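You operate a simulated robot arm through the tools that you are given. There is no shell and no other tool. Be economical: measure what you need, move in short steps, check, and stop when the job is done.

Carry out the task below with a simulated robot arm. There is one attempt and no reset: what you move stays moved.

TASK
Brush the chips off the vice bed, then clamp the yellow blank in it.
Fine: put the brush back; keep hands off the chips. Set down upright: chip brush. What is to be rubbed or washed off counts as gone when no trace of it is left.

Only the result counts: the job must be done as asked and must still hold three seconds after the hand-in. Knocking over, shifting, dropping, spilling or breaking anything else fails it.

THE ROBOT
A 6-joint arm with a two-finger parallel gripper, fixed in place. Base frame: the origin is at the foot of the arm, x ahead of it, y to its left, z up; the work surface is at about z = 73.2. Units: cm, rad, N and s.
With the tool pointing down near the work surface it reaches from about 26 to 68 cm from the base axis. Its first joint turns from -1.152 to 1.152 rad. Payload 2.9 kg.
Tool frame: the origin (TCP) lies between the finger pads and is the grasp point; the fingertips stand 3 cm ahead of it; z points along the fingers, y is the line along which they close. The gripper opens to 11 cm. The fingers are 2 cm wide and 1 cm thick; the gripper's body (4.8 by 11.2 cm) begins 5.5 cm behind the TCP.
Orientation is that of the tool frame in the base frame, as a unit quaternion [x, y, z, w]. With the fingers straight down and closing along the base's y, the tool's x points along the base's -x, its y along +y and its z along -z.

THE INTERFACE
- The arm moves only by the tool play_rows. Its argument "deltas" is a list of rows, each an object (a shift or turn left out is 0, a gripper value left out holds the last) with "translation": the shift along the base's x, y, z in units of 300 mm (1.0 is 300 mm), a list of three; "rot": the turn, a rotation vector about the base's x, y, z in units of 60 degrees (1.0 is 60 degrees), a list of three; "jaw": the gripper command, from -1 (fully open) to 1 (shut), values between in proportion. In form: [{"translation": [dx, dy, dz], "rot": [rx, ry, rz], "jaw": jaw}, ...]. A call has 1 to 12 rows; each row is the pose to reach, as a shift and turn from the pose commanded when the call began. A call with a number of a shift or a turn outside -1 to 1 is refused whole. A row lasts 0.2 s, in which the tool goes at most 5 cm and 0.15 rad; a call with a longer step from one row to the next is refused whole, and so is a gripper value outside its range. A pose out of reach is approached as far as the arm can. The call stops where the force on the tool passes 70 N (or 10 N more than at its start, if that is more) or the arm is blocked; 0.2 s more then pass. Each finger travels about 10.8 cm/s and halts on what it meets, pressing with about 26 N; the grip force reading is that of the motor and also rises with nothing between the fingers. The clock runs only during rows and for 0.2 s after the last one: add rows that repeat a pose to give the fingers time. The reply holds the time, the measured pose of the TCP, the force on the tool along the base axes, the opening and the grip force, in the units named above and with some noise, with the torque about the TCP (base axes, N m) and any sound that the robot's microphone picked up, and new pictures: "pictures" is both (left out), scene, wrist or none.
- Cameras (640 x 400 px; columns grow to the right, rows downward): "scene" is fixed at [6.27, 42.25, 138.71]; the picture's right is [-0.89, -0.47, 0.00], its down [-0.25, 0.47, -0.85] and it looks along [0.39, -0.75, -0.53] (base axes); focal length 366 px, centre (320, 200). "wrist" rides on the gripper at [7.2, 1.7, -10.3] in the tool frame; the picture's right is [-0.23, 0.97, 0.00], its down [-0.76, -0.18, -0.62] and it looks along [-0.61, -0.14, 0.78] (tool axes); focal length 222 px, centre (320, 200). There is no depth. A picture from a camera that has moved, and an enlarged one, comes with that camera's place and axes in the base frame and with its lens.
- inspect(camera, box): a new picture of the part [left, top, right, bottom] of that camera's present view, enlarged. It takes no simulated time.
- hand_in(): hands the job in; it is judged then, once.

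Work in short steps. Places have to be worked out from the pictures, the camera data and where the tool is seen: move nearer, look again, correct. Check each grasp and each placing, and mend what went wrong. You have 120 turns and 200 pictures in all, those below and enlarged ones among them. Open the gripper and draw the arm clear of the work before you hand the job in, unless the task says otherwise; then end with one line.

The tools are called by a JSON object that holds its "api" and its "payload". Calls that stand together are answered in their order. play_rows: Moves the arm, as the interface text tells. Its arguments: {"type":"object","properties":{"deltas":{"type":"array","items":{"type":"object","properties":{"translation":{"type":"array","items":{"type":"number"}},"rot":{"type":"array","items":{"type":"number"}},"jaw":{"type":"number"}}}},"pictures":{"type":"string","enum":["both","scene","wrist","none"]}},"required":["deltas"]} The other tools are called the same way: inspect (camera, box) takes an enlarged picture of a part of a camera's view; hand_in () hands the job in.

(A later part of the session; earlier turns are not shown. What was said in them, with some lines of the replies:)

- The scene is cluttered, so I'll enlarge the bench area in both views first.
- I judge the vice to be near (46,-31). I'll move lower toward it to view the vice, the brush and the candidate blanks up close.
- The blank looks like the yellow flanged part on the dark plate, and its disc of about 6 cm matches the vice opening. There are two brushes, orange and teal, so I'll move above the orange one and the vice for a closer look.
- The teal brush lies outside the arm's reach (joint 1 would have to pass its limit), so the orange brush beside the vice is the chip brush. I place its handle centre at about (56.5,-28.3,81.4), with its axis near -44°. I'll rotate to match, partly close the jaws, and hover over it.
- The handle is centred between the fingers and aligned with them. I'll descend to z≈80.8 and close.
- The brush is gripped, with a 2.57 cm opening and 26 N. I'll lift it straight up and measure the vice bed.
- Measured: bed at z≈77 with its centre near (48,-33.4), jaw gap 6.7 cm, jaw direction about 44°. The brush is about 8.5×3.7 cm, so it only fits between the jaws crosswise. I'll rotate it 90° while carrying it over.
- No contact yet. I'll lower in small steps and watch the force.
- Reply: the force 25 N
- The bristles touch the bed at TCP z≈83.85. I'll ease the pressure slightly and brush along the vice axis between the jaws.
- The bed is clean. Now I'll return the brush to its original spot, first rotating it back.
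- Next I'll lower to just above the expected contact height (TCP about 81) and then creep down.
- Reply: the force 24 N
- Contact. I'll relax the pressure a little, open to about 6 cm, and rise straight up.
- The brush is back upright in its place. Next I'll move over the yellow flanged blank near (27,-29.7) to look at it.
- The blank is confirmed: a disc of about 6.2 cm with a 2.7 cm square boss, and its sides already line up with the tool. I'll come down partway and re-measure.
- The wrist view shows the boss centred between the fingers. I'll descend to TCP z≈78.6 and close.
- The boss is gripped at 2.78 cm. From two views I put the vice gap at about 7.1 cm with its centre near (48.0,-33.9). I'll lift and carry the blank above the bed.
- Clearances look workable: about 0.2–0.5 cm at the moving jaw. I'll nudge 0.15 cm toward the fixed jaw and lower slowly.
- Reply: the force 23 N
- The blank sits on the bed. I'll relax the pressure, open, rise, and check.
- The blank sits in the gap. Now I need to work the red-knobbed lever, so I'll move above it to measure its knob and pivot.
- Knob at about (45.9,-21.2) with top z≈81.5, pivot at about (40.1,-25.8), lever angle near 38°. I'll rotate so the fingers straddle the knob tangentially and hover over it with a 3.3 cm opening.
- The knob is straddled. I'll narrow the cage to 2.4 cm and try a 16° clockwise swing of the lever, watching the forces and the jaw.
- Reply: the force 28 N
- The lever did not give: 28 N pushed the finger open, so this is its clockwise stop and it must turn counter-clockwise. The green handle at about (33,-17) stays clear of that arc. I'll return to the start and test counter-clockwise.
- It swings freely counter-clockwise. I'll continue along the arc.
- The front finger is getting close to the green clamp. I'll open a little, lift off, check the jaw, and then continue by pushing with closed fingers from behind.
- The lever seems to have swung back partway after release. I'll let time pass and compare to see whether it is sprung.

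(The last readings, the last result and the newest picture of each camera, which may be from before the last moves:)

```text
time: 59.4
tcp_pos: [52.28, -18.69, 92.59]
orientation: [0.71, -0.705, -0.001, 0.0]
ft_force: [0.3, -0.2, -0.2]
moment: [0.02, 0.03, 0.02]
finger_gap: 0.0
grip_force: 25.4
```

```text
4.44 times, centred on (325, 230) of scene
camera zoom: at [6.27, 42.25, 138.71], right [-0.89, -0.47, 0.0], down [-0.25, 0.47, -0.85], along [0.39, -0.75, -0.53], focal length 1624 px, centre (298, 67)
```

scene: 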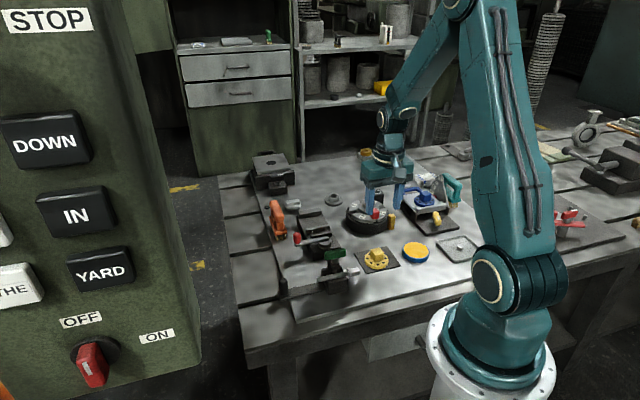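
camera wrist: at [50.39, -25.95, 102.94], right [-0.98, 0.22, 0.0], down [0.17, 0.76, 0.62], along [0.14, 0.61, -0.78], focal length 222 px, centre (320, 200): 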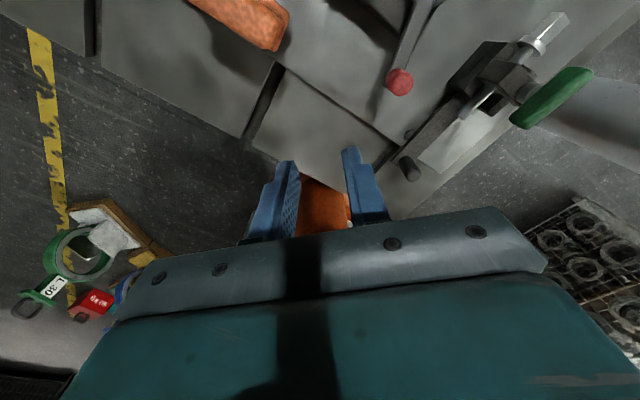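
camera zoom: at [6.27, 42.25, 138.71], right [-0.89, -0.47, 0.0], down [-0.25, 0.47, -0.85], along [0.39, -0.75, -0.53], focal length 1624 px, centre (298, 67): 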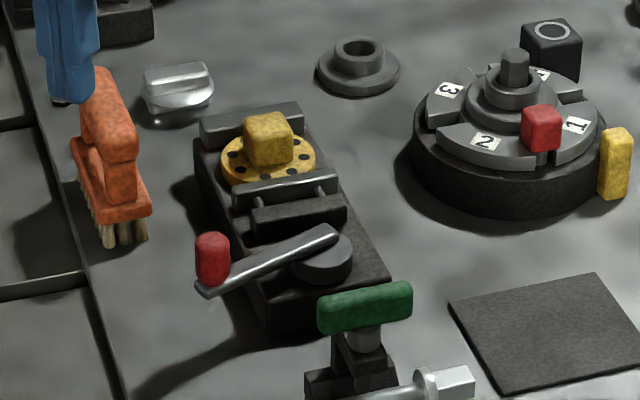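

The lever settled near 52°, so it springs back until it is locked and must be driven further. With the fingers closed, I'll come down behind the knob, on its clockwise side.

{"api": "play_rows", "payload": {"deltas": [{"translation": [-0.08, -0.07, 0]}, {"translation": [-0.168, -0.134, 0]}, {"translation": [-0.168, -0.134, -0.12]}, {"translation": [-0.168, -0.134, -0.26]}, {"translation": [-0.168, -0.134, -0.34]}, {"translation": [-0.168, -0.134, -0.34]}], "pictures": "wrist"}}

{"api": "inspect", "payload": {"camera": "scene", "box": [280, 195, 360, 275]}}

```text
time: 60.8
tcp_pos: [47.0, -22.57, 82.42]
orientation: [0.709, -0.705, 0.0, 0.0]
ft_force: [0.2, 0.0, 0.4]
moment: [0.03, 0.0, -0.06]
finger_gap: 0.0
grip_force: 25.3
camera wrist: at [45.31, -29.83, 92.78], right [-0.98, 0.22, 0.0], down [0.17, 0.76, 0.62], along [0.14, 0.61, -0.78], focal length 222 px, centre (320, 200)
```

wrist: 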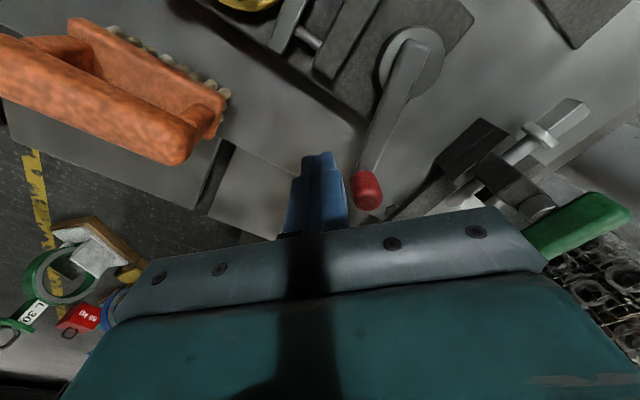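

```text
5.00 times, centred on (320, 235) of scene
camera zoom: at [6.27, 42.25, 138.71], right [-0.89, -0.47, 0.0], down [-0.25, 0.47, -0.85], along [0.39, -0.75, -0.53], focal length 1828 px, centre (320, 25)
```

zoom: 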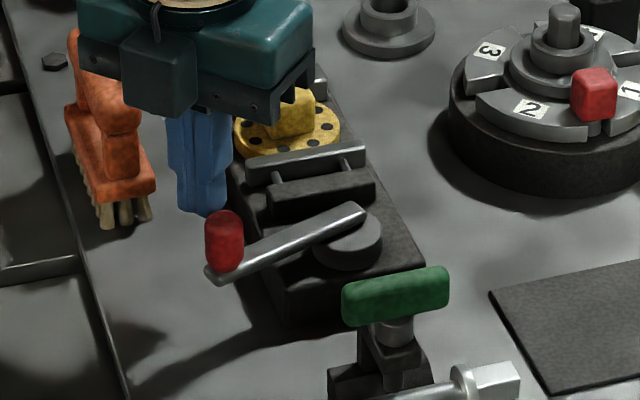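

{"api": "play_rows", "payload": {"deltas": [{"translation": [-0.0217, 0.0287, 0]}, {"translation": [-0.0427, 0.0563, 0]}, {"translation": [-0.067, 0.0807, 0]}, {"translation": [-0.0947, 0.1017, 0]}, {"translation": [-0.125, 0.1183, 0]}, {"translation": [-0.1573, 0.1307, 0]}, {"translation": [-0.191, 0.1387, 0]}, {"translation": [-0.191, 0.1387, 0]}], "pictures": "wrist"}}

{"api": "inspect", "payload": {"camera": "scene", "box": [280, 195, 360, 275]}}

```text
time: 62.6
tcp_pos: [41.48, -18.51, 82.34]
orientation: [0.71, -0.704, 0.0, 0.0]
ft_force: [4.0, -4.3, 1.3]
moment: [-0.14, -0.1, 0.07]
finger_gap: 0.01
grip_force: 26.1
camera wrist: at [39.7, -25.78, 92.63], right [-0.98, 0.22, 0.0], down [0.17, 0.76, 0.62], along [0.14, 0.61, -0.78], focal length 222 px, centre (320, 200)
```

wrist: 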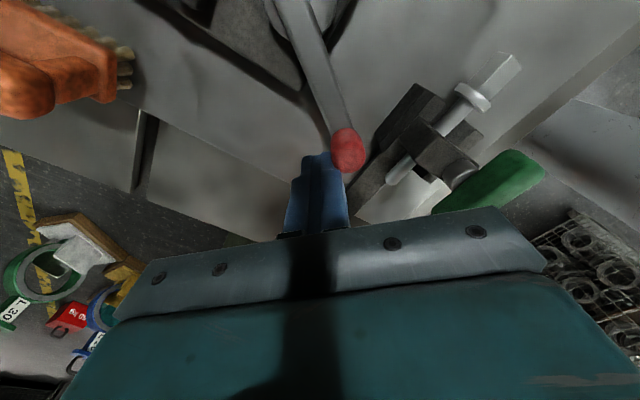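

```text
5.00 times, centred on (320, 235) of scene
camera zoom: at [6.28, 42.24, 138.71], right [-0.89, -0.47, 0.0], down [-0.25, 0.47, -0.85], along [0.39, -0.75, -0.53], focal length 1828 px, centre (320, 25)
```

zoom: 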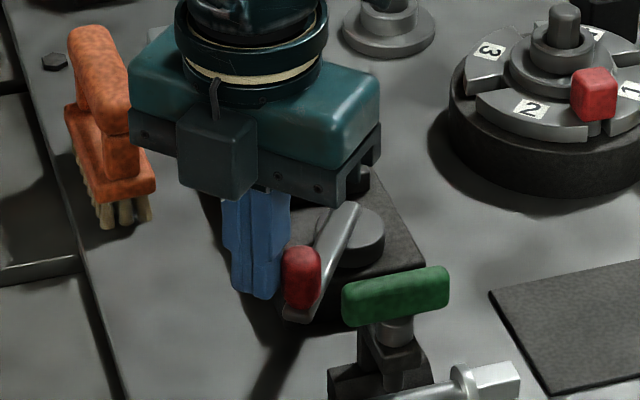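

{"api": "play_rows", "payload": {"deltas": [{"translation": [-0.036, -0.0063, 0], "rot": [0, 0, 0.133]}, {"translation": [-0.0703, -0.0153, 0], "rot": [0, 0, 0.267]}, {"translation": [-0.0703, -0.0153, 0], "rot": [0, 0, 0.267]}], "pictures": "wrist"}}

{"api": "inspect", "payload": {"camera": "scene", "box": [280, 195, 360, 275]}}

```text
time: 63.4
tcp_pos: [39.45, -18.93, 82.28]
orientation: [0.801, -0.599, -0.001, 0.001]
ft_force: [1.7, 1.8, -0.9]
moment: [0.07, -0.05, 0.01]
finger_gap: 0.0
grip_force: 25.7
camera wrist: at [39.64, -26.3, 92.64], right [-1.0, -0.06, 0.0], down [-0.04, 0.78, 0.62], along [-0.04, 0.62, -0.78], focal length 222 px, centre (320, 200)
```

wrist: 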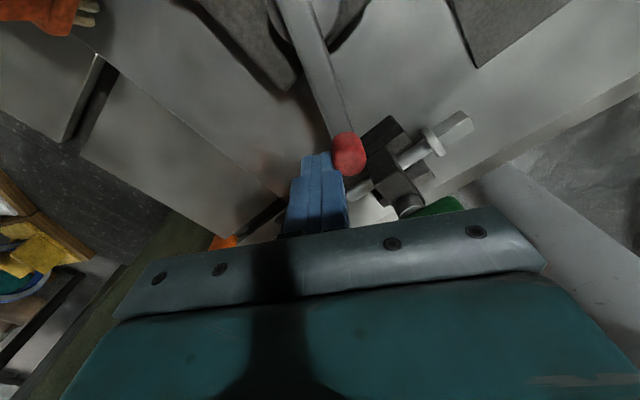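

```text
5.00 times, centred on (320, 235) of scene
camera zoom: at [6.28, 42.25, 138.71], right [-0.89, -0.47, 0.0], down [-0.25, 0.47, -0.85], along [0.39, -0.75, -0.53], focal length 1828 px, centre (320, 25)
```

zoom: 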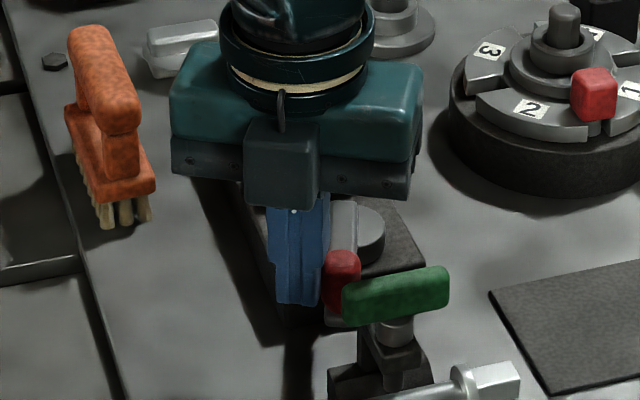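

{"api": "play_rows", "payload": {"deltas": [{"translation": [-0.0157, -0.0053, 0], "rot": [0, 0, 0.067]}, {"translation": [-0.0313, -0.0107, 0], "rot": [0, 0, 0.133]}, {"translation": [-0.0313, -0.0107, 0], "rot": [0, 0, 0.133]}], "pictures": "wrist"}}

{"api": "inspect", "payload": {"camera": "scene", "box": [290, 205, 350, 265]}}

{"api": "inspect", "payload": {"camera": "wrist", "box": [220, 0, 480, 220]}}

```text
time: 64.2
tcp_pos: [38.39, -19.17, 82.41]
orientation: [0.841, -0.541, 0.001, 0.0]
ft_force: [3.1, -1.2, -2.2]
moment: [-0.01, -0.07, 0.01]
finger_gap: 0.0
grip_force: 25.4
camera wrist: at [39.64, -26.44, 92.74], right [-0.98, -0.2, 0.0], down [-0.15, 0.77, 0.62], along [-0.12, 0.61, -0.78], focal length 222 px, centre (320, 200)
```

wrist: 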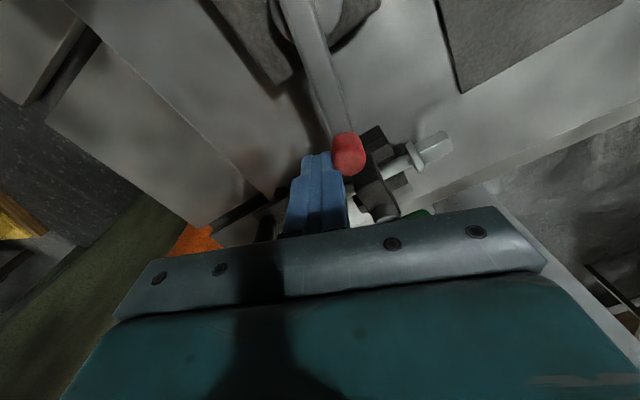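

```text
6.67 times, centred on (320, 235) of scene
camera zoom: at [6.28, 42.24, 138.71], right [-0.89, -0.47, 0.0], down [-0.25, 0.47, -0.85], along [0.39, -0.75, -0.53], focal length 2437 px, centre (320, -33)
```

zoom: 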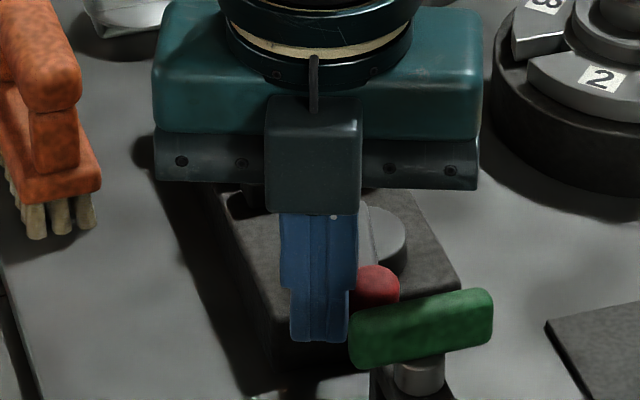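

```text
1.82 times, centred on (350, 110) of wrist
camera zoom: at [39.64, -26.44, 92.74], right [-0.98, -0.2, 0.0], down [-0.15, 0.77, 0.62], along [-0.12, 0.61, -0.78], focal length 404 px, centre (266, 364)
```

zoom: 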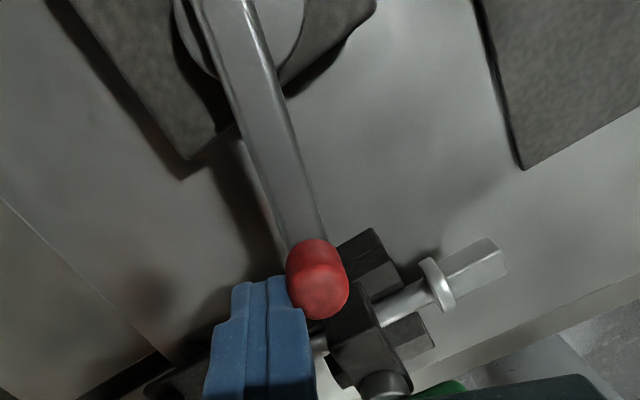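

{"api": "play_rows", "payload": {"deltas": [{"translation": [-0.016, -0.0055, 0], "rot": [0, 0, 0.067]}, {"translation": [-0.032, -0.012, 0], "rot": [0, 0, 0.133]}, {"translation": [-0.032, -0.012, 0], "rot": [0, 0, 0.133]}], "pictures": "none"}}

{"api": "inspect", "payload": {"camera": "wrist", "box": [220, 0, 480, 220]}}

```text
time: 65.0
tcp_pos: [37.29, -19.49, 82.42]
orientation: [0.876, -0.482, 0.001, 0.001]
ft_force: [0.3, 0.3, 0.5]
moment: [0.04, -0.04, 0.03]
finger_gap: 0.04
grip_force: 25.6
```

```text
1.82 times, centred on (350, 110) of wrist
camera zoom: at [39.63, -26.59, 92.76], right [-0.94, -0.33, 0.0], down [-0.26, 0.74, 0.62], along [-0.21, 0.59, -0.78], focal length 404 px, centre (266, 364)
```

zoom: 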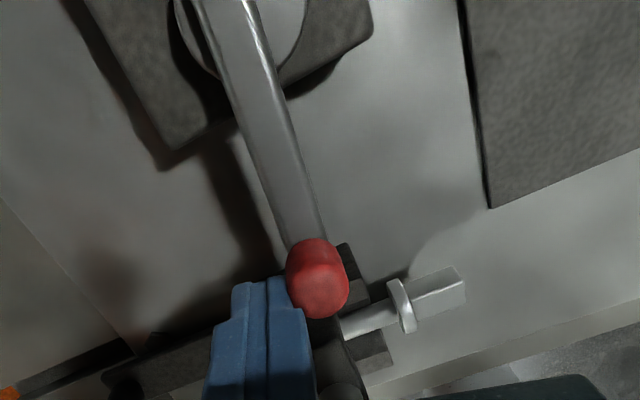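

{"api": "play_rows", "payload": {"deltas": [{"translation": [-0.014, -0.0102, 0], "rot": [0, 0, 0.067]}, {"translation": [-0.028, -0.0203, 0], "rot": [0, 0, 0.133]}, {"translation": [-0.0553, -0.0407, 0], "rot": [0, 0, 0.267]}, {"translation": [-0.0553, -0.0407, 0], "rot": [0, 0, 0.267]}], "pictures": "none"}}

{"api": "inspect", "payload": {"camera": "wrist", "box": [220, 0, 480, 220]}}

{"api": "inspect", "payload": {"camera": "scene", "box": [290, 185, 370, 265]}}

```text
time: 66.0
tcp_pos: [36.4, -19.96, 82.43]
orientation: [0.939, -0.345, 0.006, -0.012]
ft_force: [36.7, 43.2, 7.0]
moment: [0.67, -0.66, 0.34]
finger_gap: 0.0
grip_force: 26.2
```

```text
1.82 times, centred on (350, 110) of wrist
camera zoom: at [40.47, -26.14, 92.74], right [-0.8, -0.59, -0.02], down [-0.48, 0.62, 0.63], along [-0.36, 0.52, -0.78], focal length 404 px, centre (266, 364)
```

zoom: 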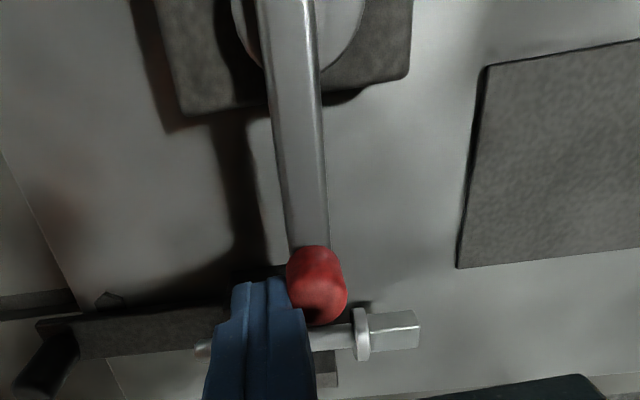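

```text
5.00 times, centred on (330, 225) of scene
camera zoom: at [6.35, 42.35, 138.68], right [-0.89, -0.47, 0.0], down [-0.25, 0.47, -0.85], along [0.39, -0.75, -0.53], focal length 1828 px, centre (270, 75)
```

zoom: 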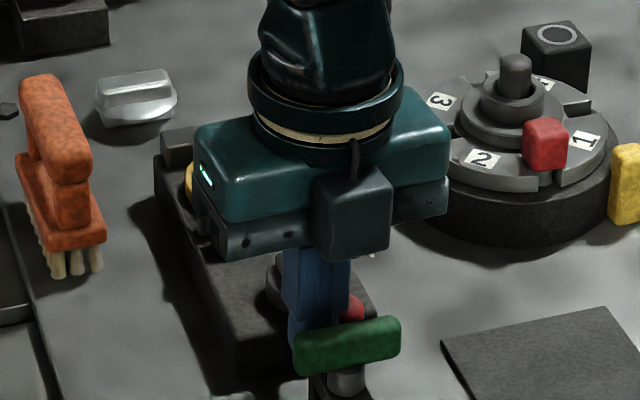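

Firm resistance of 57 N with the lever now in line with the vice axis: the end of its travel. I'll back off, lift, and check that it holds.

{"api": "play_rows", "payload": {"deltas": [{"translation": [0.04, 0.03, 0]}, {"translation": [0.06, 0.045, 0]}, {"translation": [0.06, 0.045, 0.1]}, {"translation": [0.06, 0.045, 0.24]}, {"translation": [0.06, 0.045, 0.36]}, {"translation": [0.2, 0.1, 0.38]}, {"translation": [0.34, 0.15, 0.38]}, {"translation": [0.45, 0.15, 0.38]}, {"translation": [0.45, 0.15, 0.38]}], "pictures": "wrist"}}

{"api": "inspect", "payload": {"camera": "scene", "box": [280, 185, 370, 275]}}

```text
time: 68.0
tcp_pos: [49.03, -16.59, 94.0]
orientation: [0.935, -0.355, 0.0, 0.0]
ft_force: [0.2, 0.4, -0.6]
moment: [0.03, -0.02, -0.03]
finger_gap: 0.0
grip_force: 26.0
camera wrist: at [53.29, -22.65, 104.35], right [-0.82, -0.58, 0.0], down [-0.45, 0.64, 0.62], along [-0.36, 0.51, -0.78], focal length 222 px, centre (320, 200)
```

wrist: 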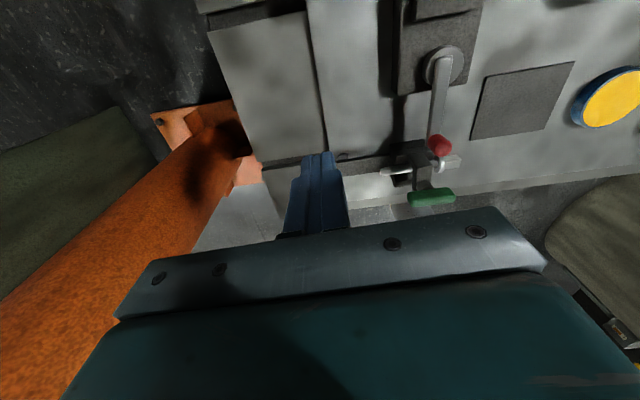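

```text
4.44 times, centred on (325, 230) of scene
camera zoom: at [6.27, 42.25, 138.71], right [-0.89, -0.47, 0.0], down [-0.25, 0.47, -0.85], along [0.39, -0.75, -0.53], focal length 1624 px, centre (298, 67)
```

zoom: 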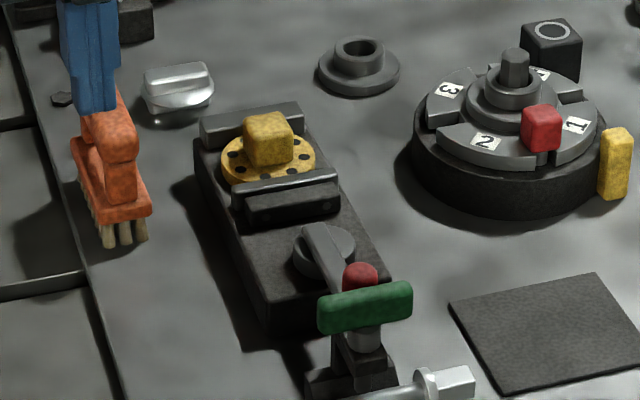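

The lever stays at its end and the jaw's push block has advanced. I'll view the jaws from above to confirm the clamp.

{"api": "play_rows", "payload": {"deltas": [{"translation": [0, -0.15, 0]}, {"translation": [0, -0.3, 0]}, {"translation": [-0.01, -0.45, 0]}, {"translation": [-0.02, -0.58, 0]}, {"translation": [-0.02, -0.58, 0]}, {"translation": [-0.02, -0.58, 0]}], "pictures": "wrist"}}

{"api": "inspect", "payload": {"camera": "wrist", "box": [220, 0, 440, 180]}}

```text
time: 69.4
tcp_pos: [48.46, -33.68, 93.44]
orientation: [0.934, -0.357, 0.001, -0.002]
ft_force: [-0.4, -0.3, -0.2]
moment: [-0.02, -0.02, -0.01]
finger_gap: 0.01
grip_force: 26.4
camera wrist: at [52.66, -39.83, 103.78], right [-0.82, -0.57, -0.01], down [-0.45, 0.64, 0.62], along [-0.35, 0.51, -0.78], focal length 222 px, centre (320, 200)
```

wrist: 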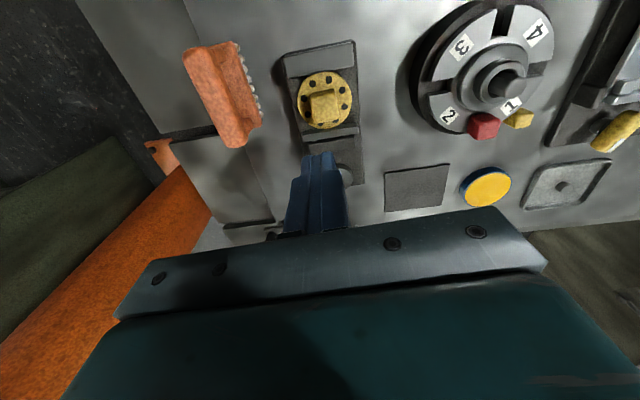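

```text
2.22 times, centred on (330, 90) of wrist
camera zoom: at [52.66, -39.83, 103.78], right [-0.82, -0.57, -0.01], down [-0.45, 0.64, 0.62], along [-0.35, 0.51, -0.78], focal length 494 px, centre (298, 444)
```

zoom: 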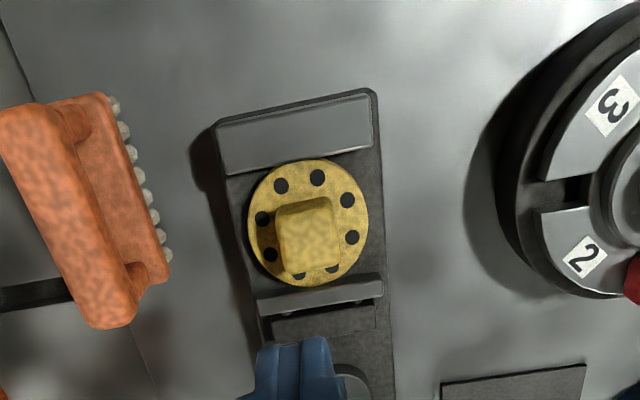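

The disc is held between the fixed jaw and the moving jaw. I'll open the gripper, raise the arm clear, and take a final look.

{"api": "play_rows", "payload": {"deltas": [{"translation": [0, 0, 0.12], "jaw": 0}, {"translation": [-0.1, 0, 0.24], "jaw": -1}, {"translation": [-0.24, 0, 0.34]}, {"translation": [-0.38, 0, 0.38]}, {"translation": [-0.52, 0, 0.38]}, {"translation": [-0.66, 0, 0.38]}, {"translation": [-0.66, 0, 0.38]}, {"translation": [-0.66, 0, 0.38]}], "pictures": "scene"}}

{"api": "inspect", "payload": {"camera": "scene", "box": [250, 175, 370, 295]}}

{"api": "inspect", "payload": {"camera": "scene", "box": [290, 195, 335, 240]}}

```text
refused: row 3 steps farther than a row can; nothing moved
```

```text
3.33 times, centred on (310, 235) of scene
camera zoom: at [6.27, 42.24, 138.71], right [-0.89, -0.47, 0.0], down [-0.25, 0.47, -0.85], along [0.39, -0.75, -0.53], focal length 1218 px, centre (353, 83)
```

zoom: 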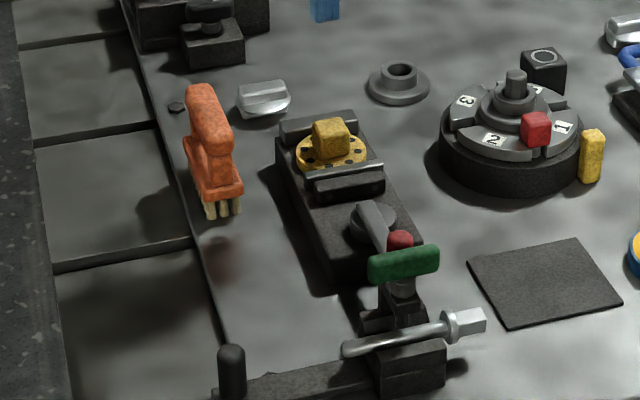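

```text
8.89 times, centred on (312, 218) of scene
camera zoom: at [6.27, 42.24, 138.71], right [-0.89, -0.47, 0.0], down [-0.25, 0.47, -0.85], along [0.39, -0.75, -0.53], focal length 3249 px, centre (387, 44)
```

zoom: 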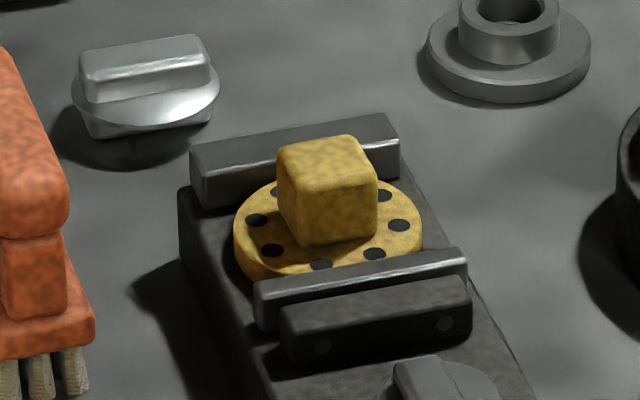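

The blank is clamped and the brush is upright. I'll retry the retreat with shorter steps.

{"api": "play_rows", "payload": {"deltas": [{"translation": [0, 0, 0.12], "jaw": 0}, {"translation": [-0.05, 0, 0.24], "jaw": -1}, {"translation": [-0.17, 0, 0.32]}, {"translation": [-0.3, 0, 0.36]}, {"translation": [-0.44, 0, 0.36]}, {"translation": [-0.58, 0, 0.36]}, {"translation": [-0.66, 0, 0.36]}, {"translation": [-0.66, 0, 0.36]}], "pictures": "scene"}}

{"api": "inspect", "payload": {"camera": "scene", "box": [250, 175, 370, 295]}}

```text
time: 71.2
tcp_pos: [34.65, -29.53, 107.21]
orientation: [0.927, -0.375, 0.003, -0.028]
ft_force: [-0.7, -0.3, 0.1]
moment: [0.01, 0.01, -0.02]
finger_gap: 10.99
grip_force: 0.1
out of reach, approached as far as the arm can: row 2, 3, 4, 5, 6, 7, 8
```

scene: 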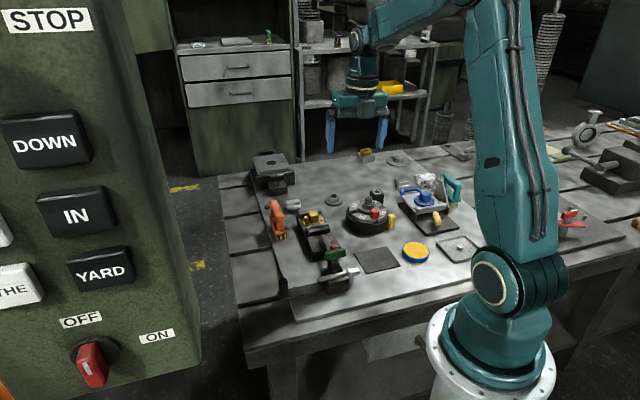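

```text
3.33 times, centred on (310, 235) of scene
camera zoom: at [6.27, 42.25, 138.71], right [-0.89, -0.47, 0.0], down [-0.25, 0.47, -0.85], along [0.39, -0.75, -0.53], focal length 1218 px, centre (353, 83)
```

zoom: 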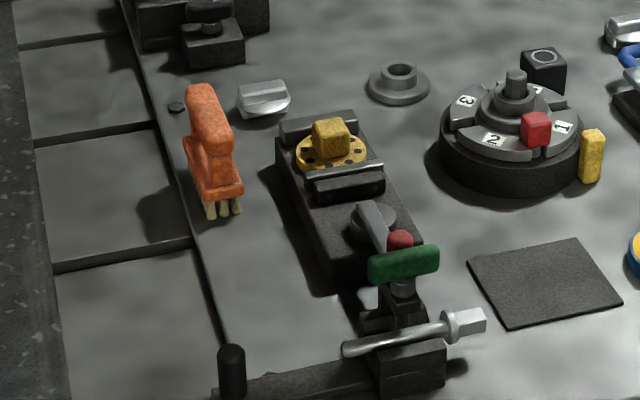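

Everything is in place and stable, and the arm is clear with the gripper open. Handing in.

{"api": "hand_in", "payload": {}}

```text
The job is handed in.
```

I brushed the chips off the vice bed, put the orange brush back upright where it was, and clamped the yellow blank in the vice with the lever at the end of its travel; the job is handed in.
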